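You operate a simulated robot arm through the tools that you are given. There is no shell and no other tool.

You are at the controls of a simulated robot arm. One attempt, no reset.

## Task
Drain basin 1 and rub the scum off with the wet grey pad.
Fine: plug on the ledge, wet the pad under the running spray, put it back, shut the tap. Set down upright: drain plug, grey foam pad. What is to be rubbed or washed off counts as gone when no trace of it is left.
Where things are to end (x, y in the base frame): drain plug within 0.06 m of [0.45, 0.44].
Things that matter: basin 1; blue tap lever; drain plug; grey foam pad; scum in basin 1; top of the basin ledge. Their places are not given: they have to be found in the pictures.

The check looks at the end state, three seconds after you hand in, the way a careful person would. Anything else that was tipped, shoved, dropped, spilled or broken makes it a failure.

## Robot
A 7-joint arm with a two-finger parallel gripper, fixed in place. Base frame: the origin is at the foot of the arm, x ahead of it, y to its left, z up. Readings come in m, rad, newtons and seconds.
With the tool pointing down near the work surface it reaches from about 0.22 to 0.68 m from the base axis. Its first joint turns from -1.152 to 1.152 rad. Payload 2.4 kg.
The TCP is the grasp point between the finger pads, 0.03 m short of the fingertips. In the tool frame z runs along the fingers and y along their closing line. The gripper opens to 0.094 m. The fingers are 0.028 m wide and 0.01 m thick; the gripper's body (0.05 by 0.096 m) begins 0.055 m behind the TCP.
Orientation is that of the tool frame in the base frame, as a unit quaternion [w, x, y, z]. With the fingers straight down and closing along the base's y, the tool's x points along the base's -x, its y along +y and its z along -z.

## Interface
- The arm moves only by the tool nudge_tool. Its argument "increments" is a list that holds one entry, the list of rows, each a list of 7 numbers: the shift along the tool's x, y, z in m, then the turn, a rotation vector about the tool's x, y, z in degrees, then the finger opening in m, from 0 to 0.094. In form: [[[dx, dy, dz, rx, ry, rz, claw], ...]]. A call has 1 to 20 rows; each row shifts and turns the commanded pose from where the row before left it, along the tool's axes as they then stand. A row lasts 0.2 s, in which the tool goes at most 0.05 m and 0.15 rad; a call with a longer step from one row to the next is refused whole, and so is a gripper value outside its range. Where a pose cannot be reached the arm comes as near as it can. A force on the tool above 70 N (or 10 N above the force at the start of the call, whichever is more), or a blocked arm, ends the call early, and 0.2 s more pass. Each finger travels about 0.153 m/s and halts on what it meets, pressing with about 22 N; the grip force reading is that of the motor and also rises with nothing between the fingers. The clock runs only during rows and for 0.2 s after the last one: add rows that do not move to give the fingers time. The reply holds the time, the measured pose of the TCP, the force on the tool along the base axes, the opening and the grip force, in the units named above and with some noise, with the torque about the TCP (base axes, N m) and any sound that the robot's microphone picked up, and new pictures: "views" is both (left out), scene, wrist or none.
- Cameras (640 x 400 px; columns grow to the right, rows downward): "scene" is fixed at [0.0323, 0.4724, 1.4361]; the picture's right is [-0.79, -0.61, 0.00], its down [-0.40, 0.51, -0.76] and it looks along [0.46, -0.60, -0.65] (base axes); focal length 249 px, centre (320, 200). "wrist" rides on the gripper at [0.076, 0.014, -0.103] in the tool frame; the picture's right is [-0.18, 0.98, 0.00], its down [-0.75, -0.14, -0.64] and it looks along [-0.63, -0.12, 0.77] (tool axes); focal length 243 px, centre (320, 200).
- point_at(camera, pixels): for up to 12 pixels [column, row] of the newest picture of that camera ("zoom" is the newest enlarged one), the place [x, y, z] in the base frame of the surface seen there, good to about 0.003 m. The clock stands still meanwhile.
- close_up(camera, box): a new picture of the part [left, top, right, bottom] of that camera's present view, enlarged. The clock stands still meanwhile.
- sign_off(): hands the job in; it is judged then, once.

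Unless the task says otherwise, let go and move clear before handing in.

The tools are called after ">>>" by a JSON object that holds its "fn" and its "kwargs". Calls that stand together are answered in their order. nudge_tool: Moves the arm, as the interface text tells. Its arguments: {"type":"object","properties":{"increments":{"type":"array","items":{"type":"array","items":{"type":"array","items":{"type":"number"}}}},"views":{"type":"string","enum":["both","scene","wrist","none"]}},"required":["increments"]} The other tools are called the same way: point_at (camera, pixels) gives the place of the surface under pixels of a picture; close_up (camera, box) takes an enlarged picture of a part of a camera's view; sign_off () hands the job in.

At the start:

```text
time: 0.0
position: [0.4007, 0.2004, 1.2007]
orientation: [0.0, 0.0, 1.0, 0.001]
contact_force: [-1.1, -0.8, -0.2]
moment: [-0.01, -0.02, 0.03]
finger_gap: 0.0943
gripper_force: 0.0
```

scene: 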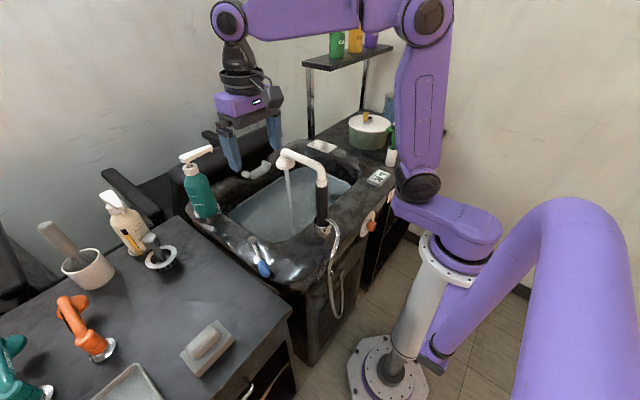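
wrist: 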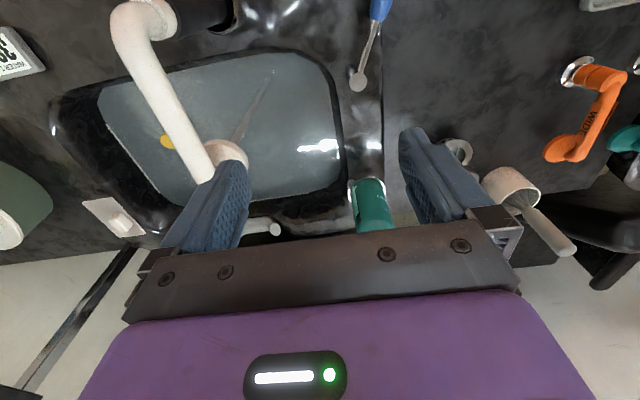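

The scene shows a basin with a running spray at about (290,200) and a grey pad-like item at (207,345) on the left table. I'll enlarge several regions to identify everything.

>>> {"fn": "close_up", "kwargs": {"camera": "scene", "box": [180, 120, 400, 290]}}

>>> {"fn": "close_up", "kwargs": {"camera": "scene", "box": [0, 180, 300, 400]}}

>>> {"fn": "close_up", "kwargs": {"camera": "wrist", "box": [40, 0, 400, 240]}}

>>> {"fn": "close_up", "kwargs": {"camera": "wrist", "box": [330, 0, 640, 270]}}

```text
2.35 times, centred on (290, 205) of scene
```

zoom: 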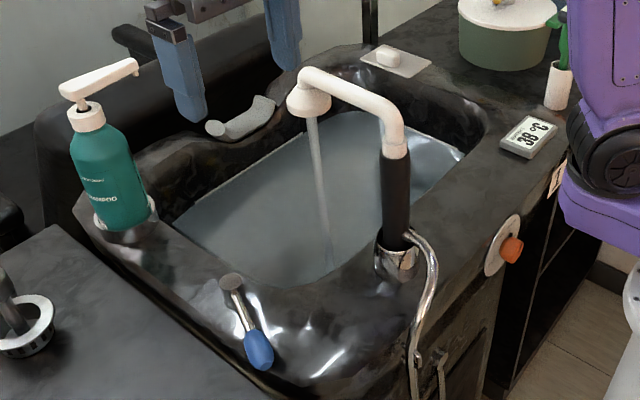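

```text
1.82 times, centred on (150, 290) of scene
```

zoom: 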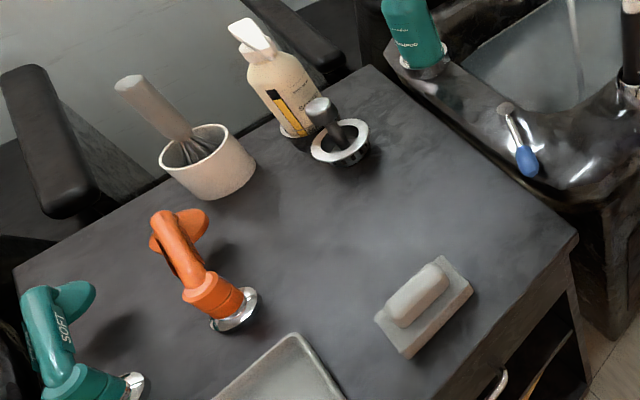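

```text
1.67 times, centred on (220, 120) of wrist
```

zoom: 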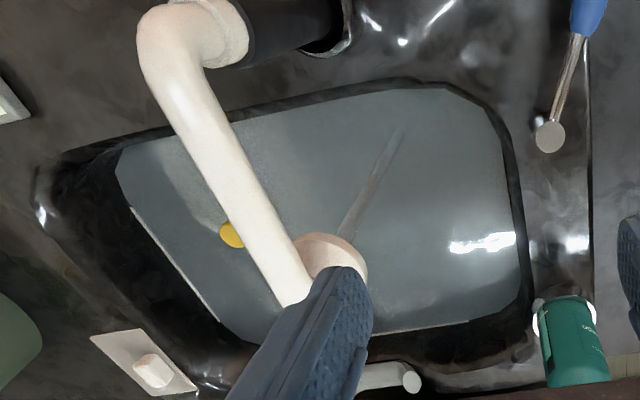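

```text
1.48 times, centred on (485, 135) of wrist
```

zoom: 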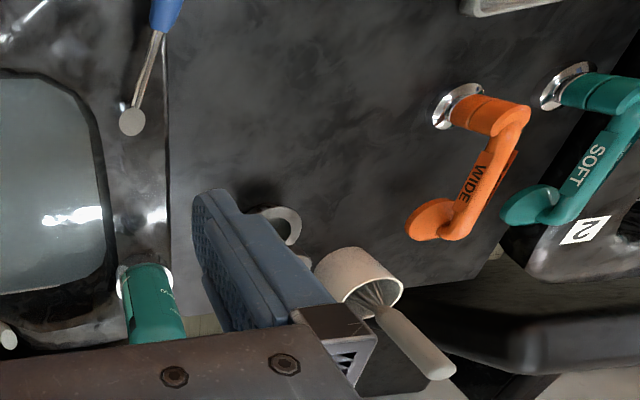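

The yellow disc at wrist (167,141) looks like the drain plug under water, and the blue-handled lever is at scene (262,262). I'll measure the key points.

>>> {"fn": "point_at", "kwargs": {"camera": "scene", "pixels": [[207, 345], [200, 335], [262, 268], [254, 246], [290, 200], [325, 230], [320, 180], [285, 160], [372, 220], [258, 170], [320, 146], [380, 177]]}}

>>> {"fn": "point_at", "kwargs": {"camera": "wrist", "pixels": [[167, 141], [120, 100], [300, 70], [330, 190], [378, 10], [358, 82], [70, 100], [300, 50], [345, 190], [90, 150], [360, 130], [200, 100]]}}

>>> {"fn": "close_up", "kwargs": {"camera": "scene", "box": [330, 160, 430, 260]}}

>>> {"fn": "close_up", "kwargs": {"camera": "scene", "box": [220, 180, 360, 300]}}

```text
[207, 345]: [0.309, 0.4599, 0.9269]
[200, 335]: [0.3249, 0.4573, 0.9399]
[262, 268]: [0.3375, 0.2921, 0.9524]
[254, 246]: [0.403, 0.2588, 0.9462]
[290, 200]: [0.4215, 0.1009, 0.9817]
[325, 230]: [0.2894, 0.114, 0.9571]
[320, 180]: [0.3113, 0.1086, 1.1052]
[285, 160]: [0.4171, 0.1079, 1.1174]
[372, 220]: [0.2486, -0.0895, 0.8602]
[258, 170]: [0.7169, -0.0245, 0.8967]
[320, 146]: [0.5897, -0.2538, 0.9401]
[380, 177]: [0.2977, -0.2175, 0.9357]
```

```text
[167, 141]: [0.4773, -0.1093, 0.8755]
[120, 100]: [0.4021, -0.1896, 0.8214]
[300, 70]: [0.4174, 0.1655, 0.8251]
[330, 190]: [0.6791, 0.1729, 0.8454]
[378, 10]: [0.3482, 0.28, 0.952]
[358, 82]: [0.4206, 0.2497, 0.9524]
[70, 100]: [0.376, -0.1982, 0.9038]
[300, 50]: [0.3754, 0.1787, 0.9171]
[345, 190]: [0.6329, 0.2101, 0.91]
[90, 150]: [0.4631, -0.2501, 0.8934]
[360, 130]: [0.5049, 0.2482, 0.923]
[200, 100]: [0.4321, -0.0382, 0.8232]
```

```text
4.00 times, centred on (380, 210) of scene
```

zoom: 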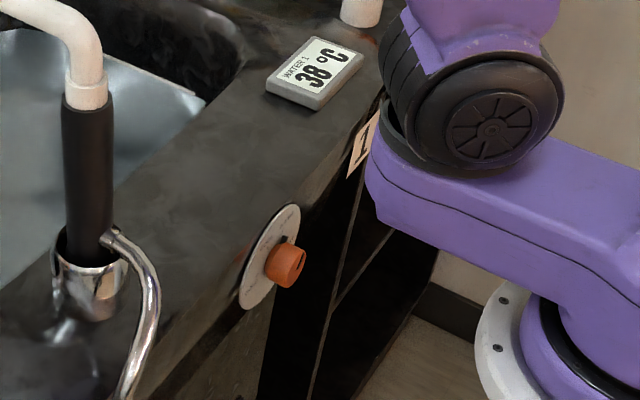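

```text
3.33 times, centred on (290, 240) of scene
```

zoom: 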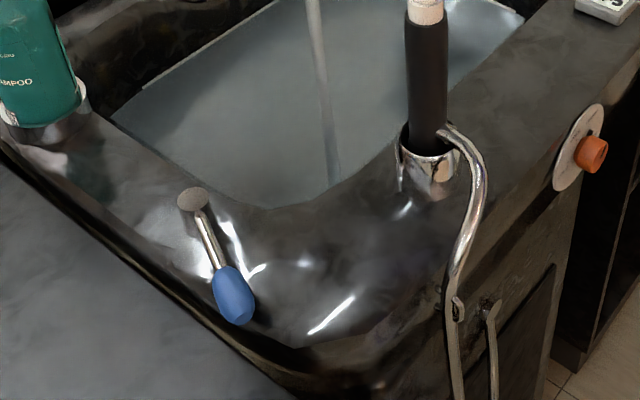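

Basin 1 is confirmed by the "1" plate by scene (368,205); the plug top is near [0.477,-0.109,0.876]. Now I'll measure the pad and the ledge around the plug's target (scene ~(179,295)).

>>> {"fn": "close_up", "kwargs": {"camera": "scene", "box": [150, 290, 270, 390]}}

>>> {"fn": "point_at", "kwargs": {"camera": "scene", "pixels": [[179, 295], [220, 260], [150, 330], [240, 310], [130, 380], [160, 255], [152, 243], [90, 345], [70, 305], [125, 230], [200, 195], [250, 340]]}}

>>> {"fn": "close_up", "kwargs": {"camera": "wrist", "box": [100, 60, 260, 200]}}

```text
4.00 times, centred on (210, 340) of scene
```

zoom: 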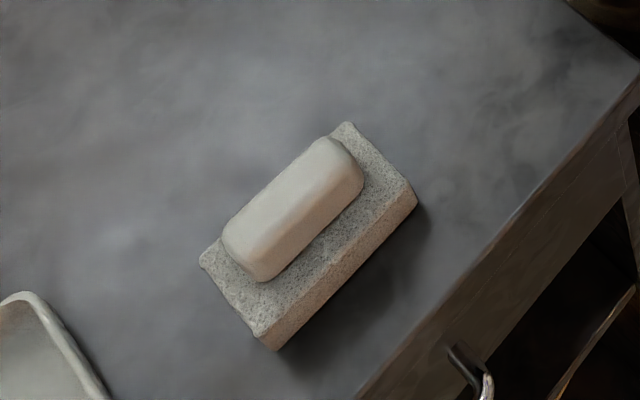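

```text
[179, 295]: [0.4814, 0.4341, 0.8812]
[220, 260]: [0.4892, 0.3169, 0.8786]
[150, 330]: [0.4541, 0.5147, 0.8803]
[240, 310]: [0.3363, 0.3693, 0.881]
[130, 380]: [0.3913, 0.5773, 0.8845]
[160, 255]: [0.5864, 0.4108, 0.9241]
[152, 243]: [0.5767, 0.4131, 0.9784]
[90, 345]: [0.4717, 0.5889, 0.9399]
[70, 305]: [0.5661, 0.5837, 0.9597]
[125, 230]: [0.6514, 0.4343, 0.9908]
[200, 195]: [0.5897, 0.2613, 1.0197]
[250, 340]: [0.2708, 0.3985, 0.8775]
```

```text
2.86 times, centred on (180, 130) of wrist
```

zoom: 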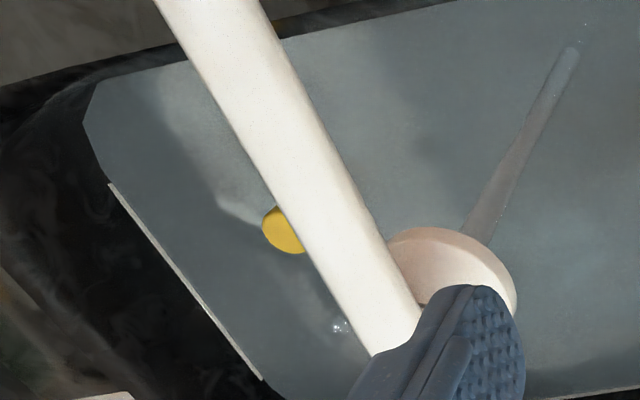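

The left table top (ledge) is at z≈0.88 and the pad stands on it near [0.31,0.46]. I'll raise the arm and shift to y≈-0.1 so the wrist camera sees the plug without the spout in the way.

>>> {"fn": "nudge_tool", "kwargs": {"increments": [[[0, 0, -0.04, 0, 0, 0, 0.094], [0.02, -0.04, -0.02, 0, 0, 0, 0.094], [0.02, -0.045, 0, 0, 0, 0, 0.094], [0.02, -0.045, 0, 0, 0, 0, 0.094], [0.01, -0.045, 0, 0, 0, 0, 0.094], [0, -0.045, 0, 0, 0, 0, 0.094], [0, -0.045, 0, 0, 0, 0, 0.094], [0, -0.035, 0, 0, 0, 0, 0.094]]], "views": "both"}}

>>> {"fn": "point_at", "kwargs": {"camera": "scene", "pixels": [[236, 321], [254, 340], [218, 377], [201, 356], [205, 353], [230, 325], [222, 335], [208, 352], [232, 327], [240, 338]]}}

```text
time: 1.8
position: [0.3308, -0.0978, 1.2586]
orientation: [0.0, 0.0, 1.0, -0.001]
contact_force: [0.2, 0.1, -0.9]
moment: [0.02, 0.0, 0.0]
finger_gap: 0.0939
gripper_force: 0.1
```

scene: 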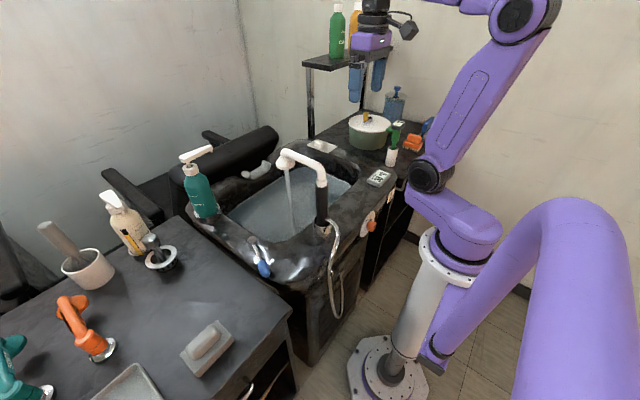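
wrist: 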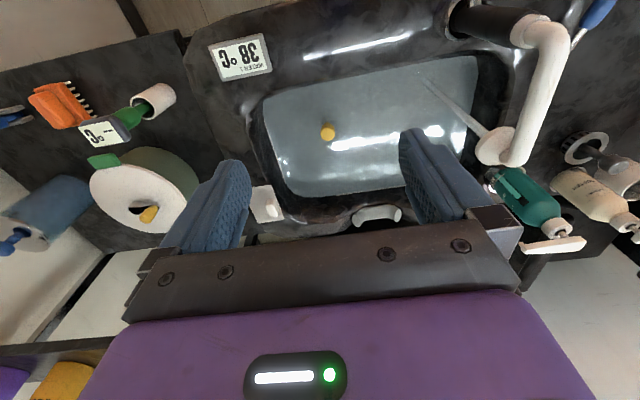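

```text
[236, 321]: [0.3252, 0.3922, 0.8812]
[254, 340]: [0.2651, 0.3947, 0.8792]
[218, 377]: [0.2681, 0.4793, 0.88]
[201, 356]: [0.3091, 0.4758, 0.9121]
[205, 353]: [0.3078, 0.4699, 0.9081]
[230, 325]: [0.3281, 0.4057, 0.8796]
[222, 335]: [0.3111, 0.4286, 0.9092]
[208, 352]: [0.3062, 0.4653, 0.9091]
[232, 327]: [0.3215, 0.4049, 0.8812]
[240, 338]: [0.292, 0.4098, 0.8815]
```

The yellow knob is now in clear view at wrist (328,131). I'll zoom in on the basin and measure the plug, floor and walls.

>>> {"fn": "close_up", "kwargs": {"camera": "wrist", "box": [240, 50, 500, 220]}}

>>> {"fn": "point_at", "kwargs": {"camera": "wrist", "pixels": [[327, 129], [328, 138], [322, 132], [350, 110], [300, 160], [350, 180], [440, 85], [270, 90], [255, 110], [470, 60], [380, 150], [340, 200]]}}

>>> {"fn": "close_up", "kwargs": {"camera": "scene", "box": [220, 140, 360, 250]}}

```text
2.35 times, centred on (370, 135) of wrist
```

zoom: 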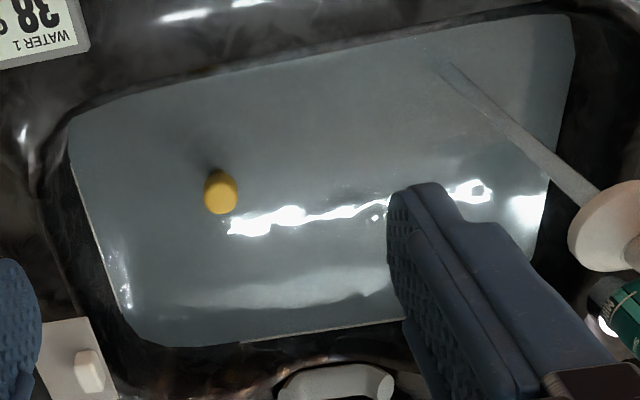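

```text
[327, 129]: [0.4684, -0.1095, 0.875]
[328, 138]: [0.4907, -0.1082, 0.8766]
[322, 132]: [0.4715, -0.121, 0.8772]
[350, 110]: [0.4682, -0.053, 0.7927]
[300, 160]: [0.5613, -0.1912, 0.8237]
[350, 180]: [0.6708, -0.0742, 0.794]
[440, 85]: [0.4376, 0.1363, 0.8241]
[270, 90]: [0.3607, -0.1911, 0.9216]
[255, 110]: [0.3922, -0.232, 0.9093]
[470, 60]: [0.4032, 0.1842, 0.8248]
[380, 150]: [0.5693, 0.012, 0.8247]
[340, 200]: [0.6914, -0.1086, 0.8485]
```

```text
3.64 times, centred on (290, 195) of scene
```

zoom: 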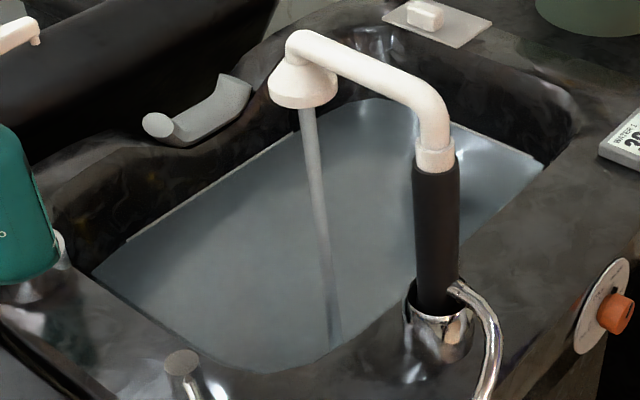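

The knob is about 25 mm wide, centred near [0.48,-0.109] with its top at z≈0.876, and the water surface is at z≈0.824. I'll move above the plug with open fingers.

>>> {"fn": "nudge_tool", "kwargs": {"increments": [[[-0.04, -0.003, 0, 0, 0, 0, 0.094], [-0.04, -0.004, 0.02, 0, 0, 0, 0.094], [-0.04, -0.004, 0.04, 0, 0, 0, 0.094], [-0.029, 0, 0.045, 0, 0, 0, 0.094], [0, 0, 0.045, 0, 0, 0, 0.094], [0, 0, 0.045, 0, 0, 0, 0.094], [0, 0, 0.045, 0, 0, 0, 0.094], [0, 0, 0.035, 0, 0, 0, 0.094], [0, 0, 0, 0, 0, 0, 0.094]]], "views": "both"}}

```text
refused: row 3 steps farther than a row can; nothing moved
```

The call was refused since row 3 was longer than 0.05 m; I'll resend it with shorter steps.

>>> {"fn": "nudge_tool", "kwargs": {"increments": [[[-0.045, -0.003, 0, 0, 0, 0, 0.094], [-0.045, -0.004, 0.01, 0, 0, 0, 0.094], [-0.035, -0.004, 0.03, 0, 0, 0, 0.094], [-0.024, 0, 0.04, 0, 0, 0, 0.094], [0, 0, 0.045, 0, 0, 0, 0.094], [0, 0, 0.045, 0, 0, 0, 0.094], [0, 0, 0.045, 0, 0, 0, 0.094], [0, 0, 0.045, 0, 0, 0, 0.094], [0, 0, 0.015, 0, 0, 0, 0.094], [0, 0, 0, 0, 0, 0, 0.094]]], "views": "both"}}

```text
time: 4.0
position: [0.479, -0.1087, 0.9855]
orientation: [0.0, 0.001, 1.0, 0.0]
contact_force: [0.4, 1.1, -0.2]
moment: [-0.01, -0.01, 0.03]
finger_gap: 0.094
gripper_force: 0.1
```

scene: 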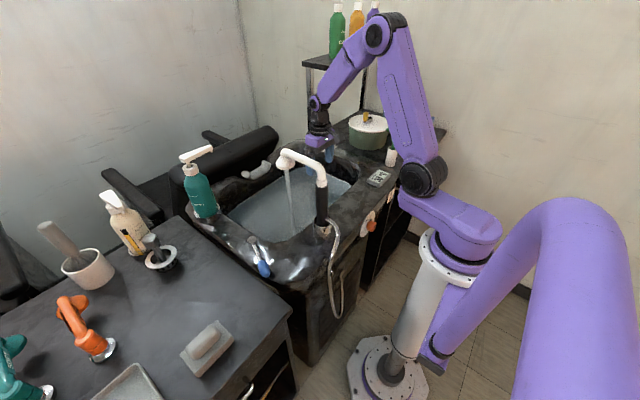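
wrist: 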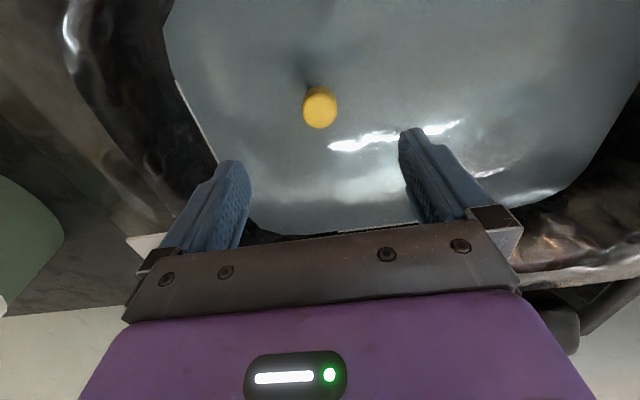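

The TCP is above the plug, and the knob shows at wrist (319,106). I'll measure its centre and look closer before descending.

>>> {"fn": "close_up", "kwargs": {"camera": "wrist", "box": [260, 60, 380, 150]}}

>>> {"fn": "point_at", "kwargs": {"camera": "wrist", "pixels": [[319, 110], [305, 110], [334, 110], [319, 98], [319, 125], [318, 92], [330, 90], [305, 70], [260, 140], [400, 60], [210, 130], [190, 110]]}}

```text
4.44 times, centred on (320, 105) of wrist
```

zoom: 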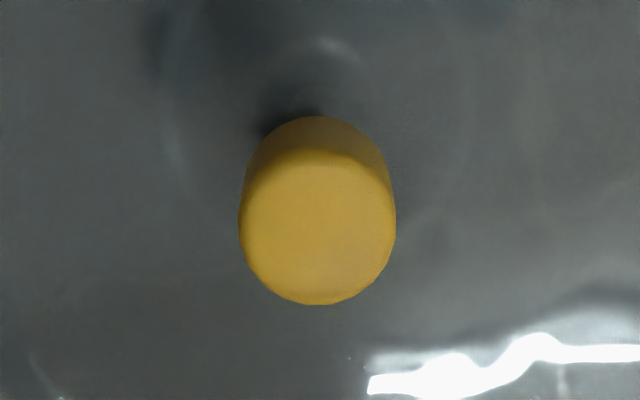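

```text
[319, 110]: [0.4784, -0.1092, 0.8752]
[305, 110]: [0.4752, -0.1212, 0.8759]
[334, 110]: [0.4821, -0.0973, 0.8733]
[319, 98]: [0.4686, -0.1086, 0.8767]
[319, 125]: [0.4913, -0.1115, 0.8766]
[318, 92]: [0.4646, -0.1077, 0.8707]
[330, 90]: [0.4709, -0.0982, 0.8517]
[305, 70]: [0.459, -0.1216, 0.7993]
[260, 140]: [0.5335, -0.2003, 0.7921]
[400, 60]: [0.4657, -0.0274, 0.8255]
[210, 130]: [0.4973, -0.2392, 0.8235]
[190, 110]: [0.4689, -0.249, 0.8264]
```

The knob centre is [0.479,-0.1095], top z≈0.876. I'll descend to z≈0.861 around it and close the fingers.

>>> {"fn": "nudge_tool", "kwargs": {"increments": [[[0, 0, 0.045, 0, 0, 0, 0.08], [0, -0.001, 0.045, 0, 0, 0, 0.07], [0, 0, 0.034, 0, 0, 0, 0.06], [0, 0, 0, 0, 0, 0, 0.05], [0, 0, 0, 0, 0, 0, 0.015], [0, 0, 0, 0, 0, 0, 0.015], [0, 0, 0, 0, 0, 0, 0.015]]], "views": "both"}}

```text
time: 5.6
position: [0.4817, -0.1108, 0.8612]
orientation: [0.0, 0.0, 1.0, 0.0]
contact_force: [0.6, -0.2, 0.9]
moment: [0.0, -0.03, 0.02]
finger_gap: 0.0312
gripper_force: 21.5
```

scene: 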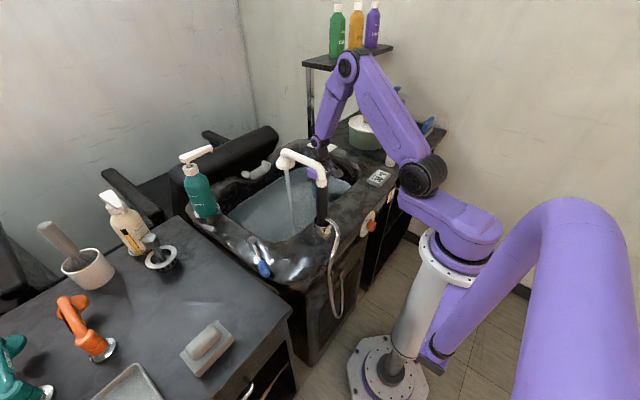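
wrist: 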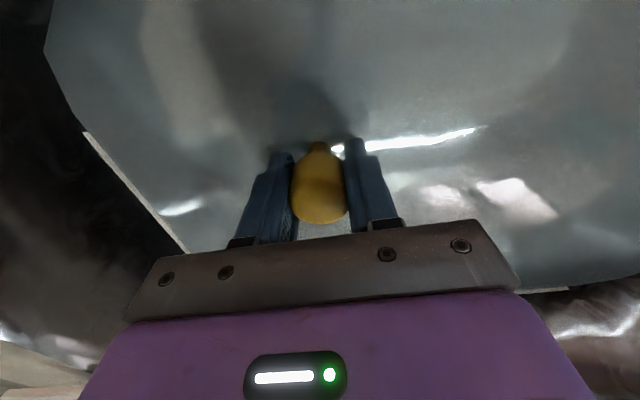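

The knob is held (gap 0.031, grip 21.5 N) at wrist (320,190). Now I'll lift straight up slowly to z≈1.0 and look at the plug.

>>> {"fn": "nudge_tool", "kwargs": {"increments": [[[0, 0, -0.01, 0, 0, 0, 0.015], [0, 0, -0.015, 0, 0, 0, 0.015], [0, 0, -0.02, 0, 0, 0, 0.015], [0, 0, -0.03, 0, 0, 0, 0.015], [0, 0, -0.03, 0, 0, 0, 0.015], [0, 0, -0.035, 0, 0, 0, 0.015], [0, 0, 0, 0, 0, 0, 0.015]]], "views": "both"}}

```text
time: 7.2
position: [0.4783, -0.1107, 1.0019]
orientation: [0.0, 0.0, 1.0, -0.001]
contact_force: [0.7, 0.3, -1.8]
moment: [-0.03, 0.01, 0.01]
finger_gap: 0.0312
gripper_force: 21.5
```

scene: 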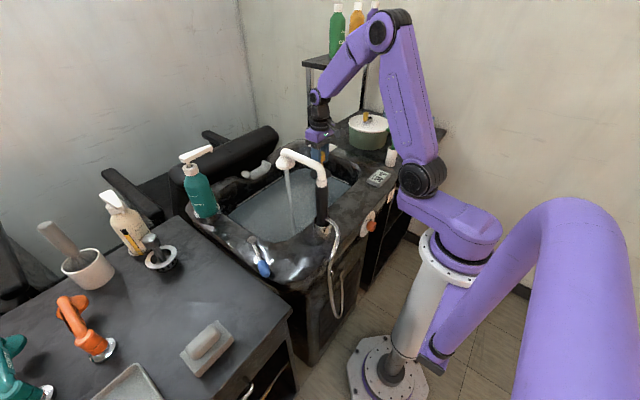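
wrist: 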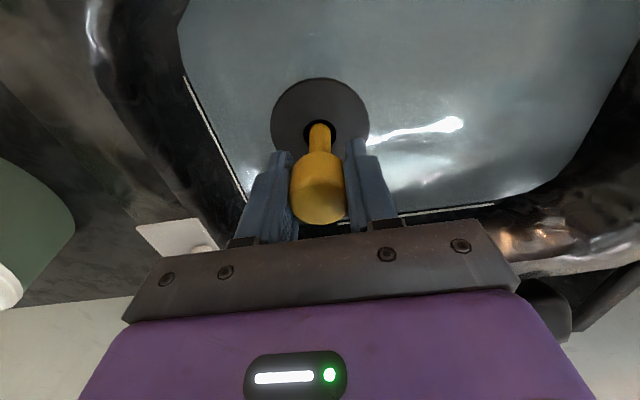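

The plug is out: its dark disc shows at wrist (320,115). I'll measure the disc to know its height below the TCP.

>>> {"fn": "point_at", "kwargs": {"camera": "wrist", "pixels": [[290, 110], [350, 110], [320, 85], [276, 125], [364, 125], [319, 160], [318, 130]]}}

>>> {"fn": "close_up", "kwargs": {"camera": "scene", "box": [280, 120, 360, 180]}}

>>> {"fn": "close_up", "kwargs": {"camera": "wrist", "box": [240, 60, 400, 180]}}

```text
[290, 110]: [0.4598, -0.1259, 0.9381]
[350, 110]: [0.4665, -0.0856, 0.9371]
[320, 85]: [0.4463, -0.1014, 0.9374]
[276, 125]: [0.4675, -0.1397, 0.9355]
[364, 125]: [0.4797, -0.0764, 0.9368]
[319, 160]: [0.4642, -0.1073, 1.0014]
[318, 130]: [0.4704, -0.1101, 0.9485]
```

```text
6.67 times, centred on (320, 150) of scene
```

zoom: 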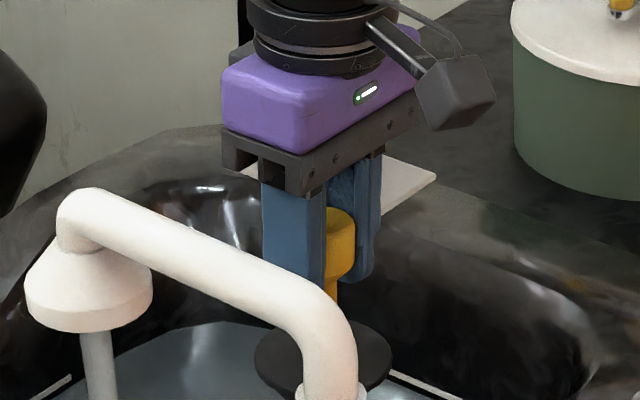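

```text
3.33 times, centred on (320, 120) of wrist
```

zoom: 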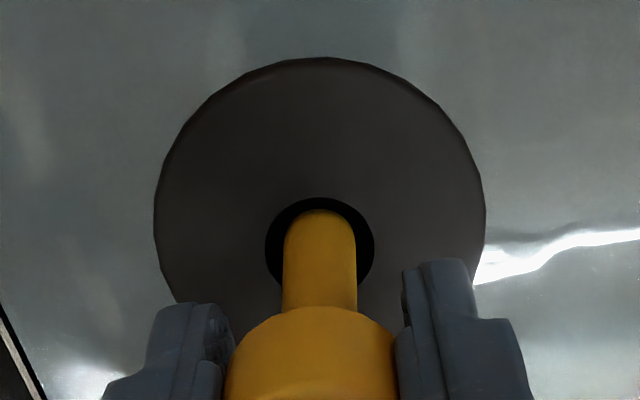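

The disc top is 0.065 m below the TCP and about 0.066 m wide. I'll raise to z≈1.27 over the faucet and carry the plug towards [0.45,0.44].

>>> {"fn": "nudge_tool", "kwargs": {"increments": [[[0, 0, -0.045, 0, 0, 0, 0.015], [0, 0, -0.045, 0, 0, 0, 0.015], [0, 0, -0.045, 0, 0, 0, 0.015], [0, 0, -0.045, 0, 0, 0, 0.015], [0, 0, -0.045, 0, 0, 0, 0.015], [0, 0, -0.043, 0, 0, 0, 0.015], [0.002, 0.046, 0, 0, 0, 0, 0.015], [0.002, 0.046, 0, 0, 0, 0, 0.015], [0.002, 0.046, 0, 0, 0, 0, 0.015], [0.002, 0.046, 0, 0, 0, 0, 0.015], [0.002, 0.046, 0, 0, 0, 0, 0.015], [0.002, 0.046, 0, 0, 0, 0, 0.015], [0.002, 0.046, 0, 0, 0, 0, 0.015], [0.002, 0.046, 0, 0, 0, 0, 0.015], [0.002, 0.046, 0, 0, 0, 0, 0.015], [0.002, 0.046, 0, 0, 0, 0, 0.015], [0.002, 0.046, 0, 0, 0, 0, 0.015], [0.002, 0.044, 0, 0, 0, 0, 0.015], [0, 0, 0, 0, 0, 0, 0.015]]], "views": "both"}}

```text
time: 11.2
position: [0.4151, 0.4011, 1.2614]
orientation: [-0.001, 0.0, 1.0, 0.0]
contact_force: [-0.5, -0.2, 0.3]
moment: [0.04, 0.06, 0.01]
finger_gap: 0.031
gripper_force: 22.0
out of reach, approached as far as the arm can: row 16, 17, 18
```

scene: 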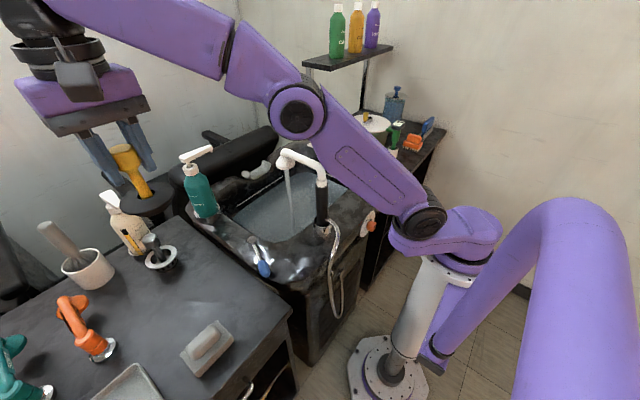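
wrist: 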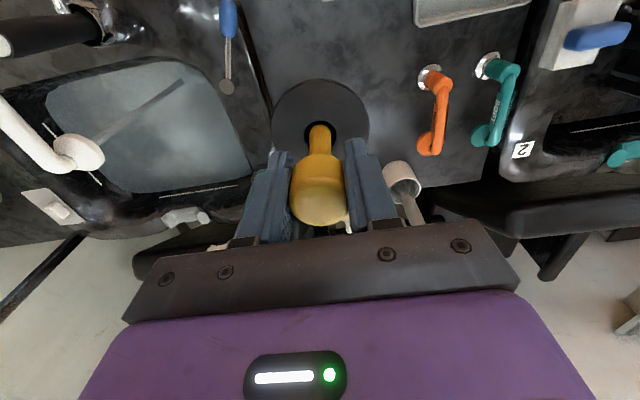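

The arm ran short of reach at z≈1.26 (at [0.415,0.401]); lower down it reaches farther. I'll descend 0.14 m and read where it ends up.

>>> {"fn": "nudge_tool", "kwargs": {"increments": [[[0, 0, 0.045, 0, 0, 0, 0.015], [0, 0, 0.045, 0, 0, 0, 0.015], [0, 0, 0.045, 0, 0, 0, 0.015], [0, 0, 0, 0, 0, 0, 0.015]]], "views": "both"}}

```text
time: 12.2
position: [0.4157, 0.401, 1.1255]
orientation: [-0.001, 0.0, 1.0, 0.0]
contact_force: [-0.1, 0.8, -0.7]
moment: [0.05, 0.01, 0.01]
finger_gap: 0.0312
gripper_force: 21.8
```

scene: 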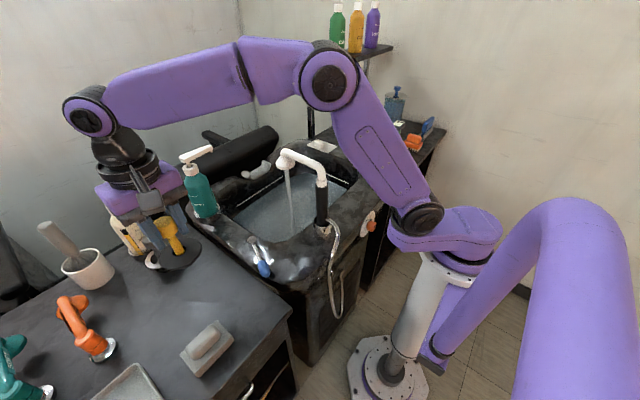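
wrist: 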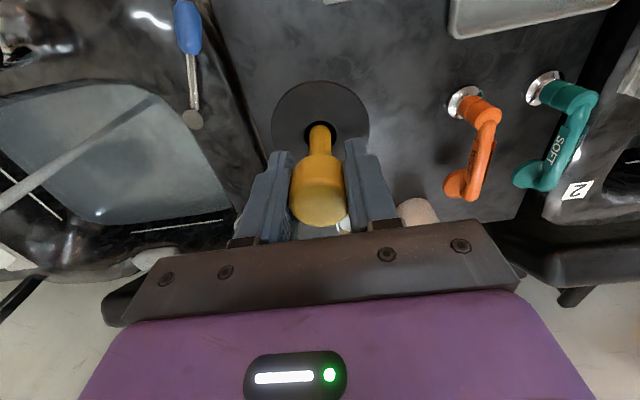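

Commands continue from the reached pose. I'll shift to [0.45,0.44] and descend to z≈0.98, just above setting height.

>>> {"fn": "nudge_tool", "kwargs": {"increments": [[[-0.034, 0.034, 0, 0, 0, 0, 0.015], [0, 0.004, 0.04, 0, 0, 0, 0.015], [0, 0, 0.045, 0, 0, 0, 0.015], [0, 0, 0.04, 0, 0, 0, 0.015], [0, 0, 0.02, 0, 0, 0, 0.015], [0, 0, 0, 0, 0, 0, 0.015]]], "views": "both"}}

```text
time: 13.6
position: [0.4491, 0.441, 0.9807]
orientation: [0.0, 0.001, 1.0, 0.001]
contact_force: [0.5, 0.1, -1.2]
moment: [-0.02, 0.01, 0.03]
finger_gap: 0.0312
gripper_force: 22.3
```

scene: 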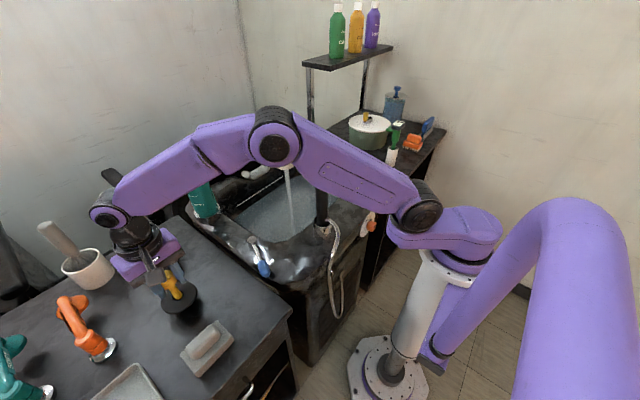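
wrist: 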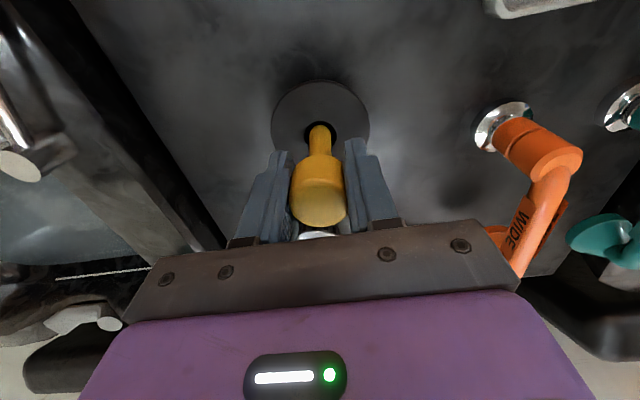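

The plug hangs above the ledge near [0.449,0.441]. The arm's upper link now passes near the faucet in the scene view, so I'll check clearance before lowering further.

>>> {"fn": "point_at", "kwargs": {"camera": "scene", "pixels": [[300, 165], [320, 188], [330, 175], [300, 180], [275, 160], [320, 195], [288, 172], [350, 170]]}}

>>> {"fn": "close_up", "kwargs": {"camera": "scene", "box": [230, 100, 370, 220]}}

>>> {"fn": "point_at", "kwargs": {"camera": "wrist", "pixels": [[290, 110], [350, 110], [320, 65], [250, 140], [390, 130]]}}

>>> {"fn": "close_up", "kwargs": {"camera": "scene", "box": [130, 240, 230, 330]}}

```text
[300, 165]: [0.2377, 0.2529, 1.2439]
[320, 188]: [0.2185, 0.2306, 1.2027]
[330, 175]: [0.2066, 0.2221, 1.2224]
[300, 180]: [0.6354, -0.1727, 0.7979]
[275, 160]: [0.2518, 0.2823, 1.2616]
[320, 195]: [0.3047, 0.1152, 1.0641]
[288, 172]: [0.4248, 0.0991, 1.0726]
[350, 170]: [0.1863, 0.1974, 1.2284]
```

```text
3.33 times, centred on (300, 160) of scene
```

zoom: 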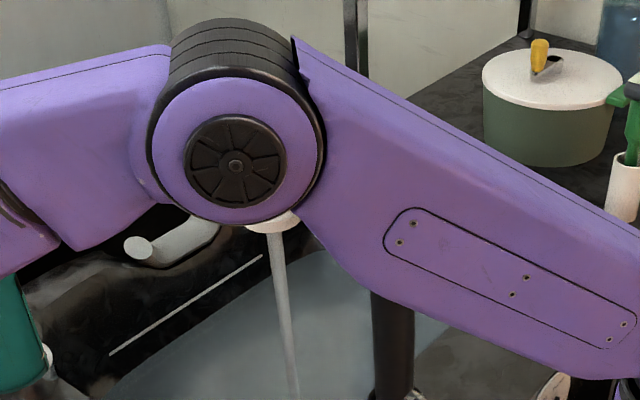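

```text
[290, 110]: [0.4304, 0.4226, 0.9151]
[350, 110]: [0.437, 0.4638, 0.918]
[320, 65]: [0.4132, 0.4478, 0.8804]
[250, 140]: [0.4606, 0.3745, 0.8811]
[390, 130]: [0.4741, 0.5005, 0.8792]
```

```text
4.44 times, centred on (180, 285) of scene
```

zoom: 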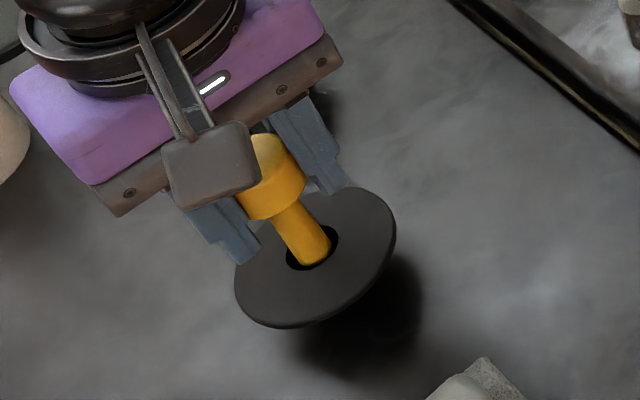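

The link's near face lies clear of the faucet, and force readings are quiet. I'll lower the last ~0.03 m in small steps, watching for contact.

>>> {"fn": "nudge_tool", "kwargs": {"increments": [[[0, 0, 0.01, 0, 0, 0, 0.015], [0, 0, 0.008, 0, 0, 0, 0.015], [0, 0, 0.004, 0, 0, 0, 0.015], [0, 0, 0, 0, 0, 0, 0.015]]], "views": "scene"}}

>>> {"fn": "close_up", "kwargs": {"camera": "scene", "box": [140, 260, 220, 330]}}

```text
time: 14.6
position: [0.4511, 0.4419, 0.9593]
orientation: [0.002, 0.0, 1.0, 0.002]
contact_force: [0.2, -1.0, 20.7]
moment: [-0.22, -0.13, -0.02]
finger_gap: 0.0311
gripper_force: 21.7
```

scene: 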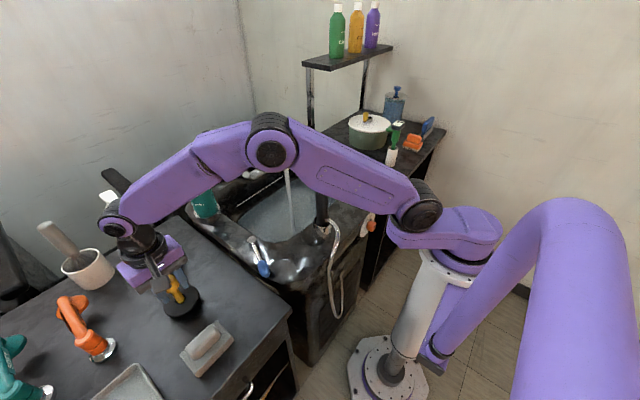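

```text
5.71 times, centred on (180, 295) of scene
```

zoom: 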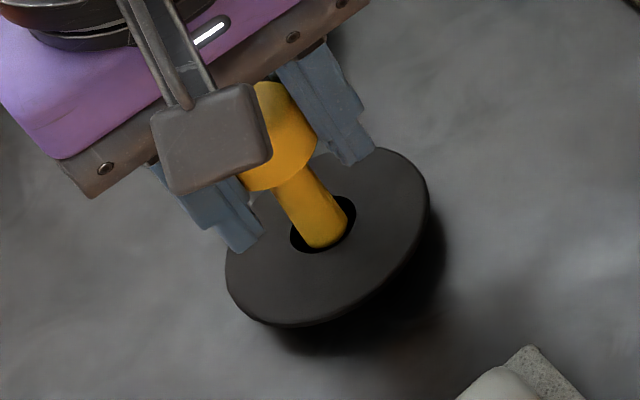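

The plug's bottom touched the ledge at TCP z≈0.960 (20.7 N up). I'll relieve the press slightly, open the fingers and rise clear.

>>> {"fn": "nudge_tool", "kwargs": {"increments": [[[0, 0, -0.001, 0, 0, 0, 0.015], [0, 0, 0, 0, 0, 0, 0.035], [0, 0, 0, 0, 0, 0, 0.05], [0, 0, 0, 0, 0, 0, 0.06], [0, 0, 0, 0, 0, 0, 0.06]]], "views": "both"}}

>>> {"fn": "close_up", "kwargs": {"camera": "scene", "box": [140, 260, 220, 330]}}

```text
time: 15.8
position: [0.4495, 0.4412, 0.9598]
orientation: [0.0, 0.0, 1.0, 0.0]
contact_force: [0.3, -0.8, -0.1]
moment: [0.03, -0.02, 0.02]
finger_gap: 0.0601
gripper_force: 0.1
```

scene: 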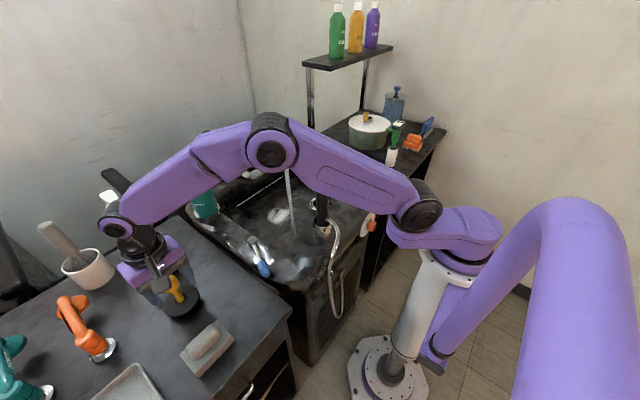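
wrist: 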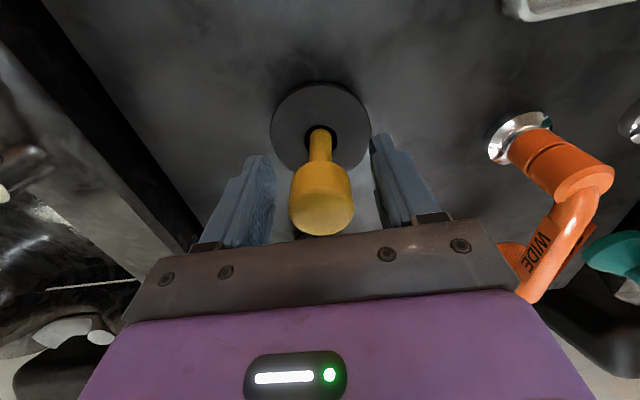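

```text
5.71 times, centred on (180, 295) of scene
```

zoom: 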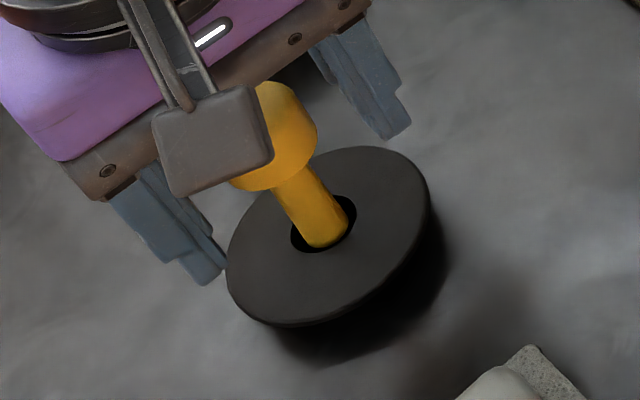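

The plug stands freely and basin 1 has drained: a whitish scum patch shows at scene (278,214). I'll rise clear of the plug and enlarge the basin view.

>>> {"fn": "nudge_tool", "kwargs": {"increments": [[[0, 0, -0.02, 0, 0, 0, 0.06], [0, 0, -0.045, 0, 0, 0, 0.06], [0, 0, -0.045, 0, 0, 0, 0.07], [0, 0, -0.045, 0, 0, 0, 0.08], [0, 0, -0.045, 0, 0, 0, 0.09], [0, 0, 0, 0, 0, 0, 0.09]]], "views": "both"}}

>>> {"fn": "close_up", "kwargs": {"camera": "scene", "box": [200, 140, 380, 290]}}

>>> {"fn": "close_up", "kwargs": {"camera": "scene", "box": [130, 240, 270, 390]}}

```text
time: 17.2
position: [0.4503, 0.4396, 1.161]
orientation: [0.0, 0.0, 1.0, 0.001]
contact_force: [-0.5, 0.0, 0.5]
moment: [0.02, 0.02, 0.0]
finger_gap: 0.09
gripper_force: 0.1
```

scene: 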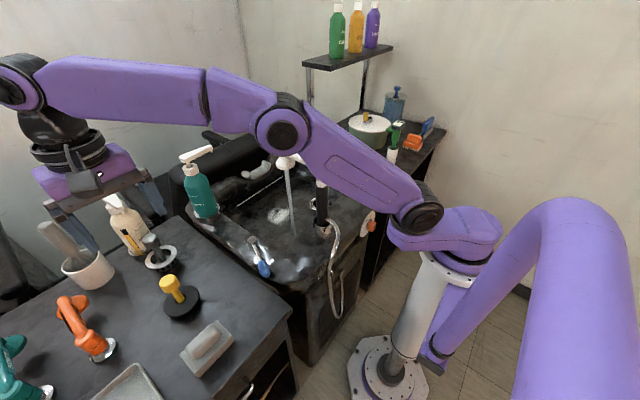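
wrist: 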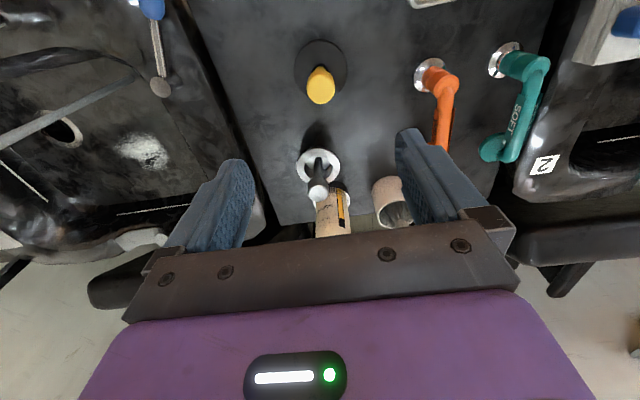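

```text
2.67 times, centred on (290, 215) of scene
```

zoom: 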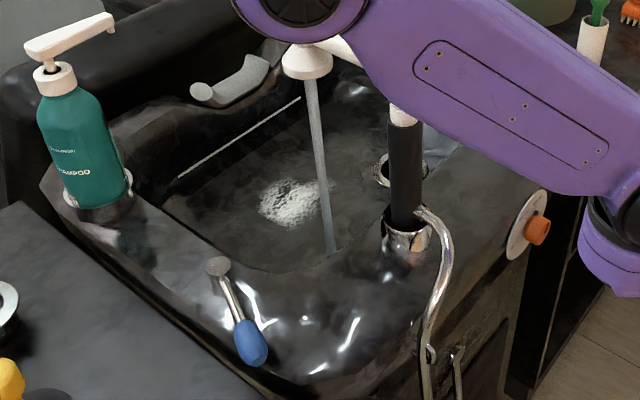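

```text
2.67 times, centred on (200, 315) of scene
```

zoom: 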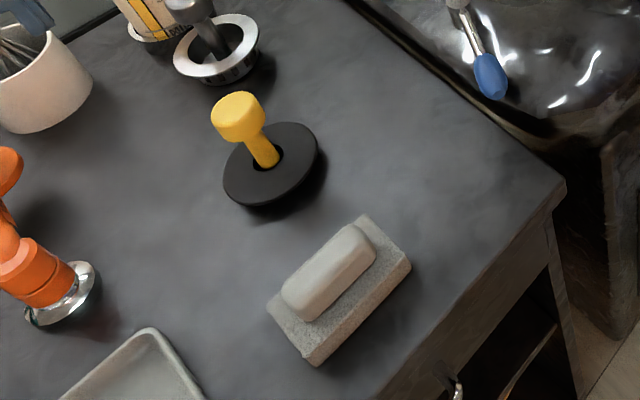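

The plug stands upright at scene (178,300). I'll measure the pad in this zoom and the scum patch's extent in the wrist and scene views.

>>> {"fn": "point_at", "kwargs": {"camera": "zoom", "pixels": [[365, 220], [409, 266], [316, 361], [270, 306], [300, 298], [358, 240], [330, 270], [310, 312], [370, 255], [340, 310], [295, 330], [385, 245]]}}

>>> {"fn": "point_at", "kwargs": {"camera": "wrist", "pixels": [[142, 150], [116, 150], [168, 150], [142, 136], [142, 168], [160, 165], [122, 140], [65, 130], [110, 130], [170, 155], [60, 60], [120, 60]]}}

>>> {"fn": "point_at", "kwargs": {"camera": "scene", "pixels": [[308, 215], [297, 218], [309, 208], [320, 214], [325, 209], [275, 218], [345, 200], [300, 235], [262, 205], [280, 190], [286, 240], [345, 215]]}}

>>> {"fn": "close_up", "kwargs": {"camera": "wrist", "box": [0, 0, 240, 260]}}

```text
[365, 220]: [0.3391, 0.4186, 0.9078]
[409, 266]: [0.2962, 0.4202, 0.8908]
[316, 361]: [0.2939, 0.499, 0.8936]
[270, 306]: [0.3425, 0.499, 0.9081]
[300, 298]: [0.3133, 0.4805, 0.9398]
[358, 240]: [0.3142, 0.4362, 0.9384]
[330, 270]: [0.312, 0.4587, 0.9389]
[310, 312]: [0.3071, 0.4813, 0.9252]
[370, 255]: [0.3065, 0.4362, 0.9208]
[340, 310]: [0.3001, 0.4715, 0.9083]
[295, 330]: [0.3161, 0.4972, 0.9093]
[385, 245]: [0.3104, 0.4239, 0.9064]
```

```text
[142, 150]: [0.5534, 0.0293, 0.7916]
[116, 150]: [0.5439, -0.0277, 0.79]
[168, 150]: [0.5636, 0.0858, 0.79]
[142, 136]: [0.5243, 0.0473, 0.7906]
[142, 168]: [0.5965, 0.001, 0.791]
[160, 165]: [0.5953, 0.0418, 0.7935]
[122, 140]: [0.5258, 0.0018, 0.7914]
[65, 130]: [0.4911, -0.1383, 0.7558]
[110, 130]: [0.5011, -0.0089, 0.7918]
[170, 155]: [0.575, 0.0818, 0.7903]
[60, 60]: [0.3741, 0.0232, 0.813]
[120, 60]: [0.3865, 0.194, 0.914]
```

```text
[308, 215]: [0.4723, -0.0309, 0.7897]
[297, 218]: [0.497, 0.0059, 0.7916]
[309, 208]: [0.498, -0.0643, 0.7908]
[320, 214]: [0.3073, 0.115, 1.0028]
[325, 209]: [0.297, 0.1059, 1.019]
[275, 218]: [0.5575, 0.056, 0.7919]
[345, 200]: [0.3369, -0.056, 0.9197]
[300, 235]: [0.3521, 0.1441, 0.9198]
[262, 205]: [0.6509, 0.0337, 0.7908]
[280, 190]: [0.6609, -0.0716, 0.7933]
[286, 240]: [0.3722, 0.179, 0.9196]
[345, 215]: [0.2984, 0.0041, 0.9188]
```

```text
1.54 times, centred on (120, 130) of wrist
```

zoom: 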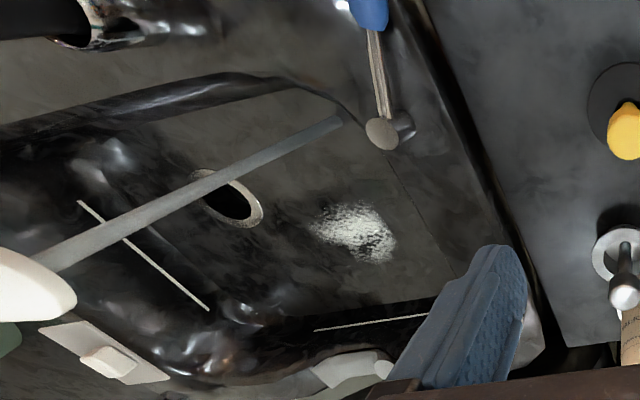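

The pad is aligned with the base axes: x≈0.293–0.342, y≈0.418–0.500, base top z≈0.908, grip top z≈0.939; the scum is centred near [0.553,0.029,0.791]. I'll go above the pad and turn the tool by -90° so the fingers close across the pad's grip.

>>> {"fn": "nudge_tool", "kwargs": {"increments": [[[0.0333, 0.005, 0.02, 0, 0, 0, 0.09], [0.0333, 0.005, 0.025, 0, 0, 0, 0.09], [0.0333, 0.005, 0.025, 0, 0, 0, 0.09], [0.0333, 0.005, 0.025, 0, 0, 0, 0.09], [0, 0, 0, 0, 0, -8.18, 0.09], [0, 0, 0, 0, 0, -8.18, 0.09], [0, 0, 0, 0, 0, -8.18, 0.09], [0, 0, 0, 0, 0, -8.18, 0.09], [0, 0, 0, 0, 0, -8.18, 0.09], [0, 0, 0, 0, 0, -8.18, 0.09], [0, 0, 0, 0, 0, -8.18, 0.09], [0, 0, 0, 0, 0, -8.18, 0.09], [0, 0, 0, 0, 0, -8.18, 0.09], [0, 0, 0, 0, 0, -8.18, 0.09], [0, 0, 0, 0, 0, -8.18, 0.09], [0, 0, 0, 0, 0, 0, 0.09]]], "views": "both"}}

```text
time: 20.6
position: [0.316, 0.4612, 1.0658]
orientation: [0.001, 0.708, -0.706, 0.0]
contact_force: [-0.3, 0.1, 0.3]
moment: [-0.02, -0.01, -0.01]
finger_gap: 0.0901
gripper_force: 0.0
```

scene: 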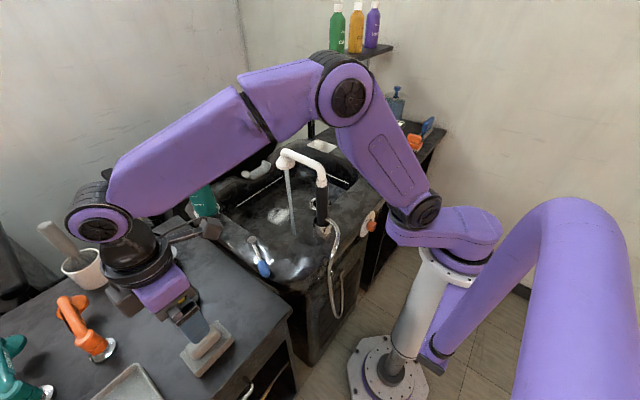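
wrist: 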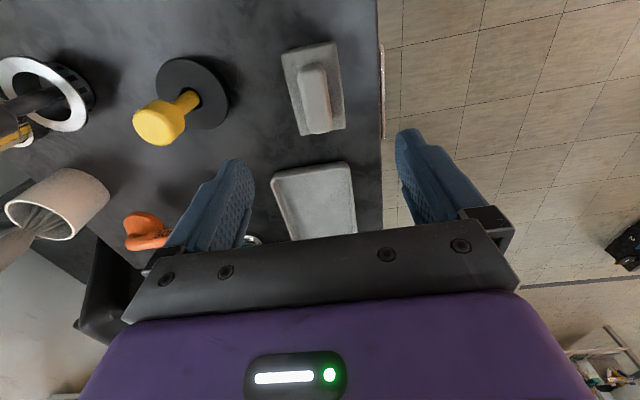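

The tool now closes along x, and the pad shows at wrist (315,88). I'll measure the grip handle's edges precisely.

>>> {"fn": "close_up", "kwargs": {"camera": "wrist", "box": [250, 30, 390, 150]}}

>>> {"fn": "point_at", "kwargs": {"camera": "wrist", "pixels": [[300, 95], [316, 95], [329, 95], [302, 75], [322, 75], [305, 125], [330, 125], [284, 60], [338, 60], [298, 132], [344, 125], [313, 68]]}}

```text
3.33 times, centred on (320, 90) of wrist
```

zoom: 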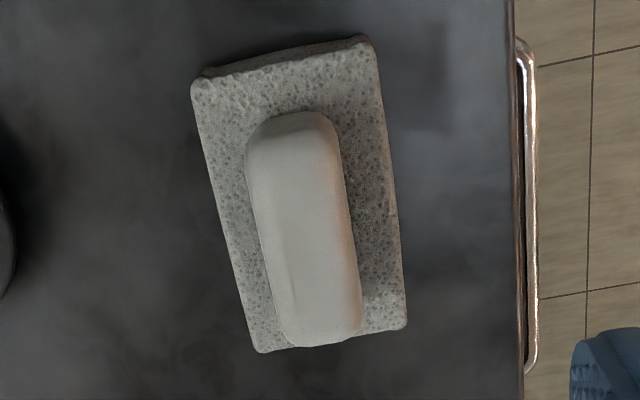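

```text
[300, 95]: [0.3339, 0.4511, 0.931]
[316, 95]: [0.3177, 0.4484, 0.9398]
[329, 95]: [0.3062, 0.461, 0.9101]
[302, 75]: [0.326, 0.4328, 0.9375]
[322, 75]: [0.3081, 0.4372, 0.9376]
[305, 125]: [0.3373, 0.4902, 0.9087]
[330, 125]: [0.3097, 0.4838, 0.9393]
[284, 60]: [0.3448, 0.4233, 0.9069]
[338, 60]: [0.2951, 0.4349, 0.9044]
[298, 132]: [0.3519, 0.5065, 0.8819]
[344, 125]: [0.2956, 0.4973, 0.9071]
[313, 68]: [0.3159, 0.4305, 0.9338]
```

The handle spans x≈0.307–0.334, y≈0.43–0.49 with top z≈0.939. I'll centre on it, go down to z≈0.942 and close the fingers.

>>> {"fn": "nudge_tool", "kwargs": {"increments": [[[0.0015, -0.004, 0.04, 0, 0, 0, 0.09], [0, 0, 0.045, 0, 0, 0, 0.08], [0, 0, 0.0385, 0, 0, 0, 0.07], [0, 0, 0, 0, 0, 0, 0.06], [0, 0, 0, 0, 0, 0, 0.03], [0, 0, 0, 0, 0, 0, 0.01], [0, 0, 0, 0, 0, 0, 0.01], [0, 0, 0, 0, 0, 0, 0.01]]], "views": "both"}}

```text
time: 22.4
position: [0.3208, 0.4588, 0.9411]
orientation: [0.0, 0.707, -0.707, 0.0]
contact_force: [0.9, -0.4, 0.2]
moment: [0.0, -0.01, -0.01]
finger_gap: 0.0296
gripper_force: 21.6
```

scene: 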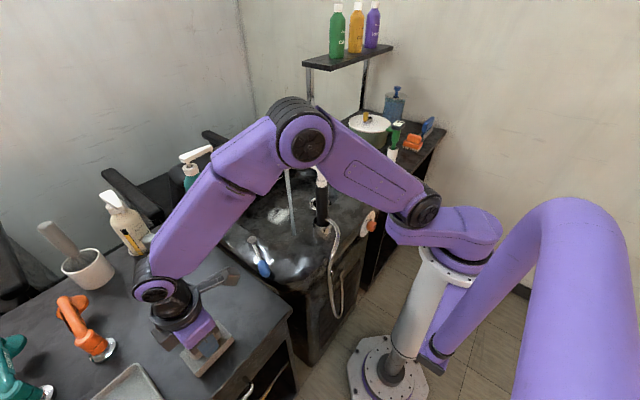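
wrist: 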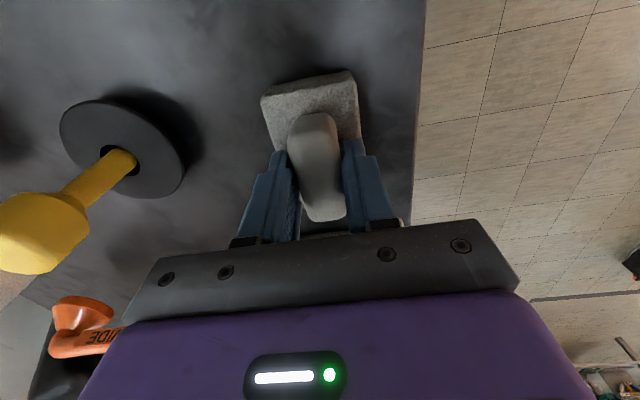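

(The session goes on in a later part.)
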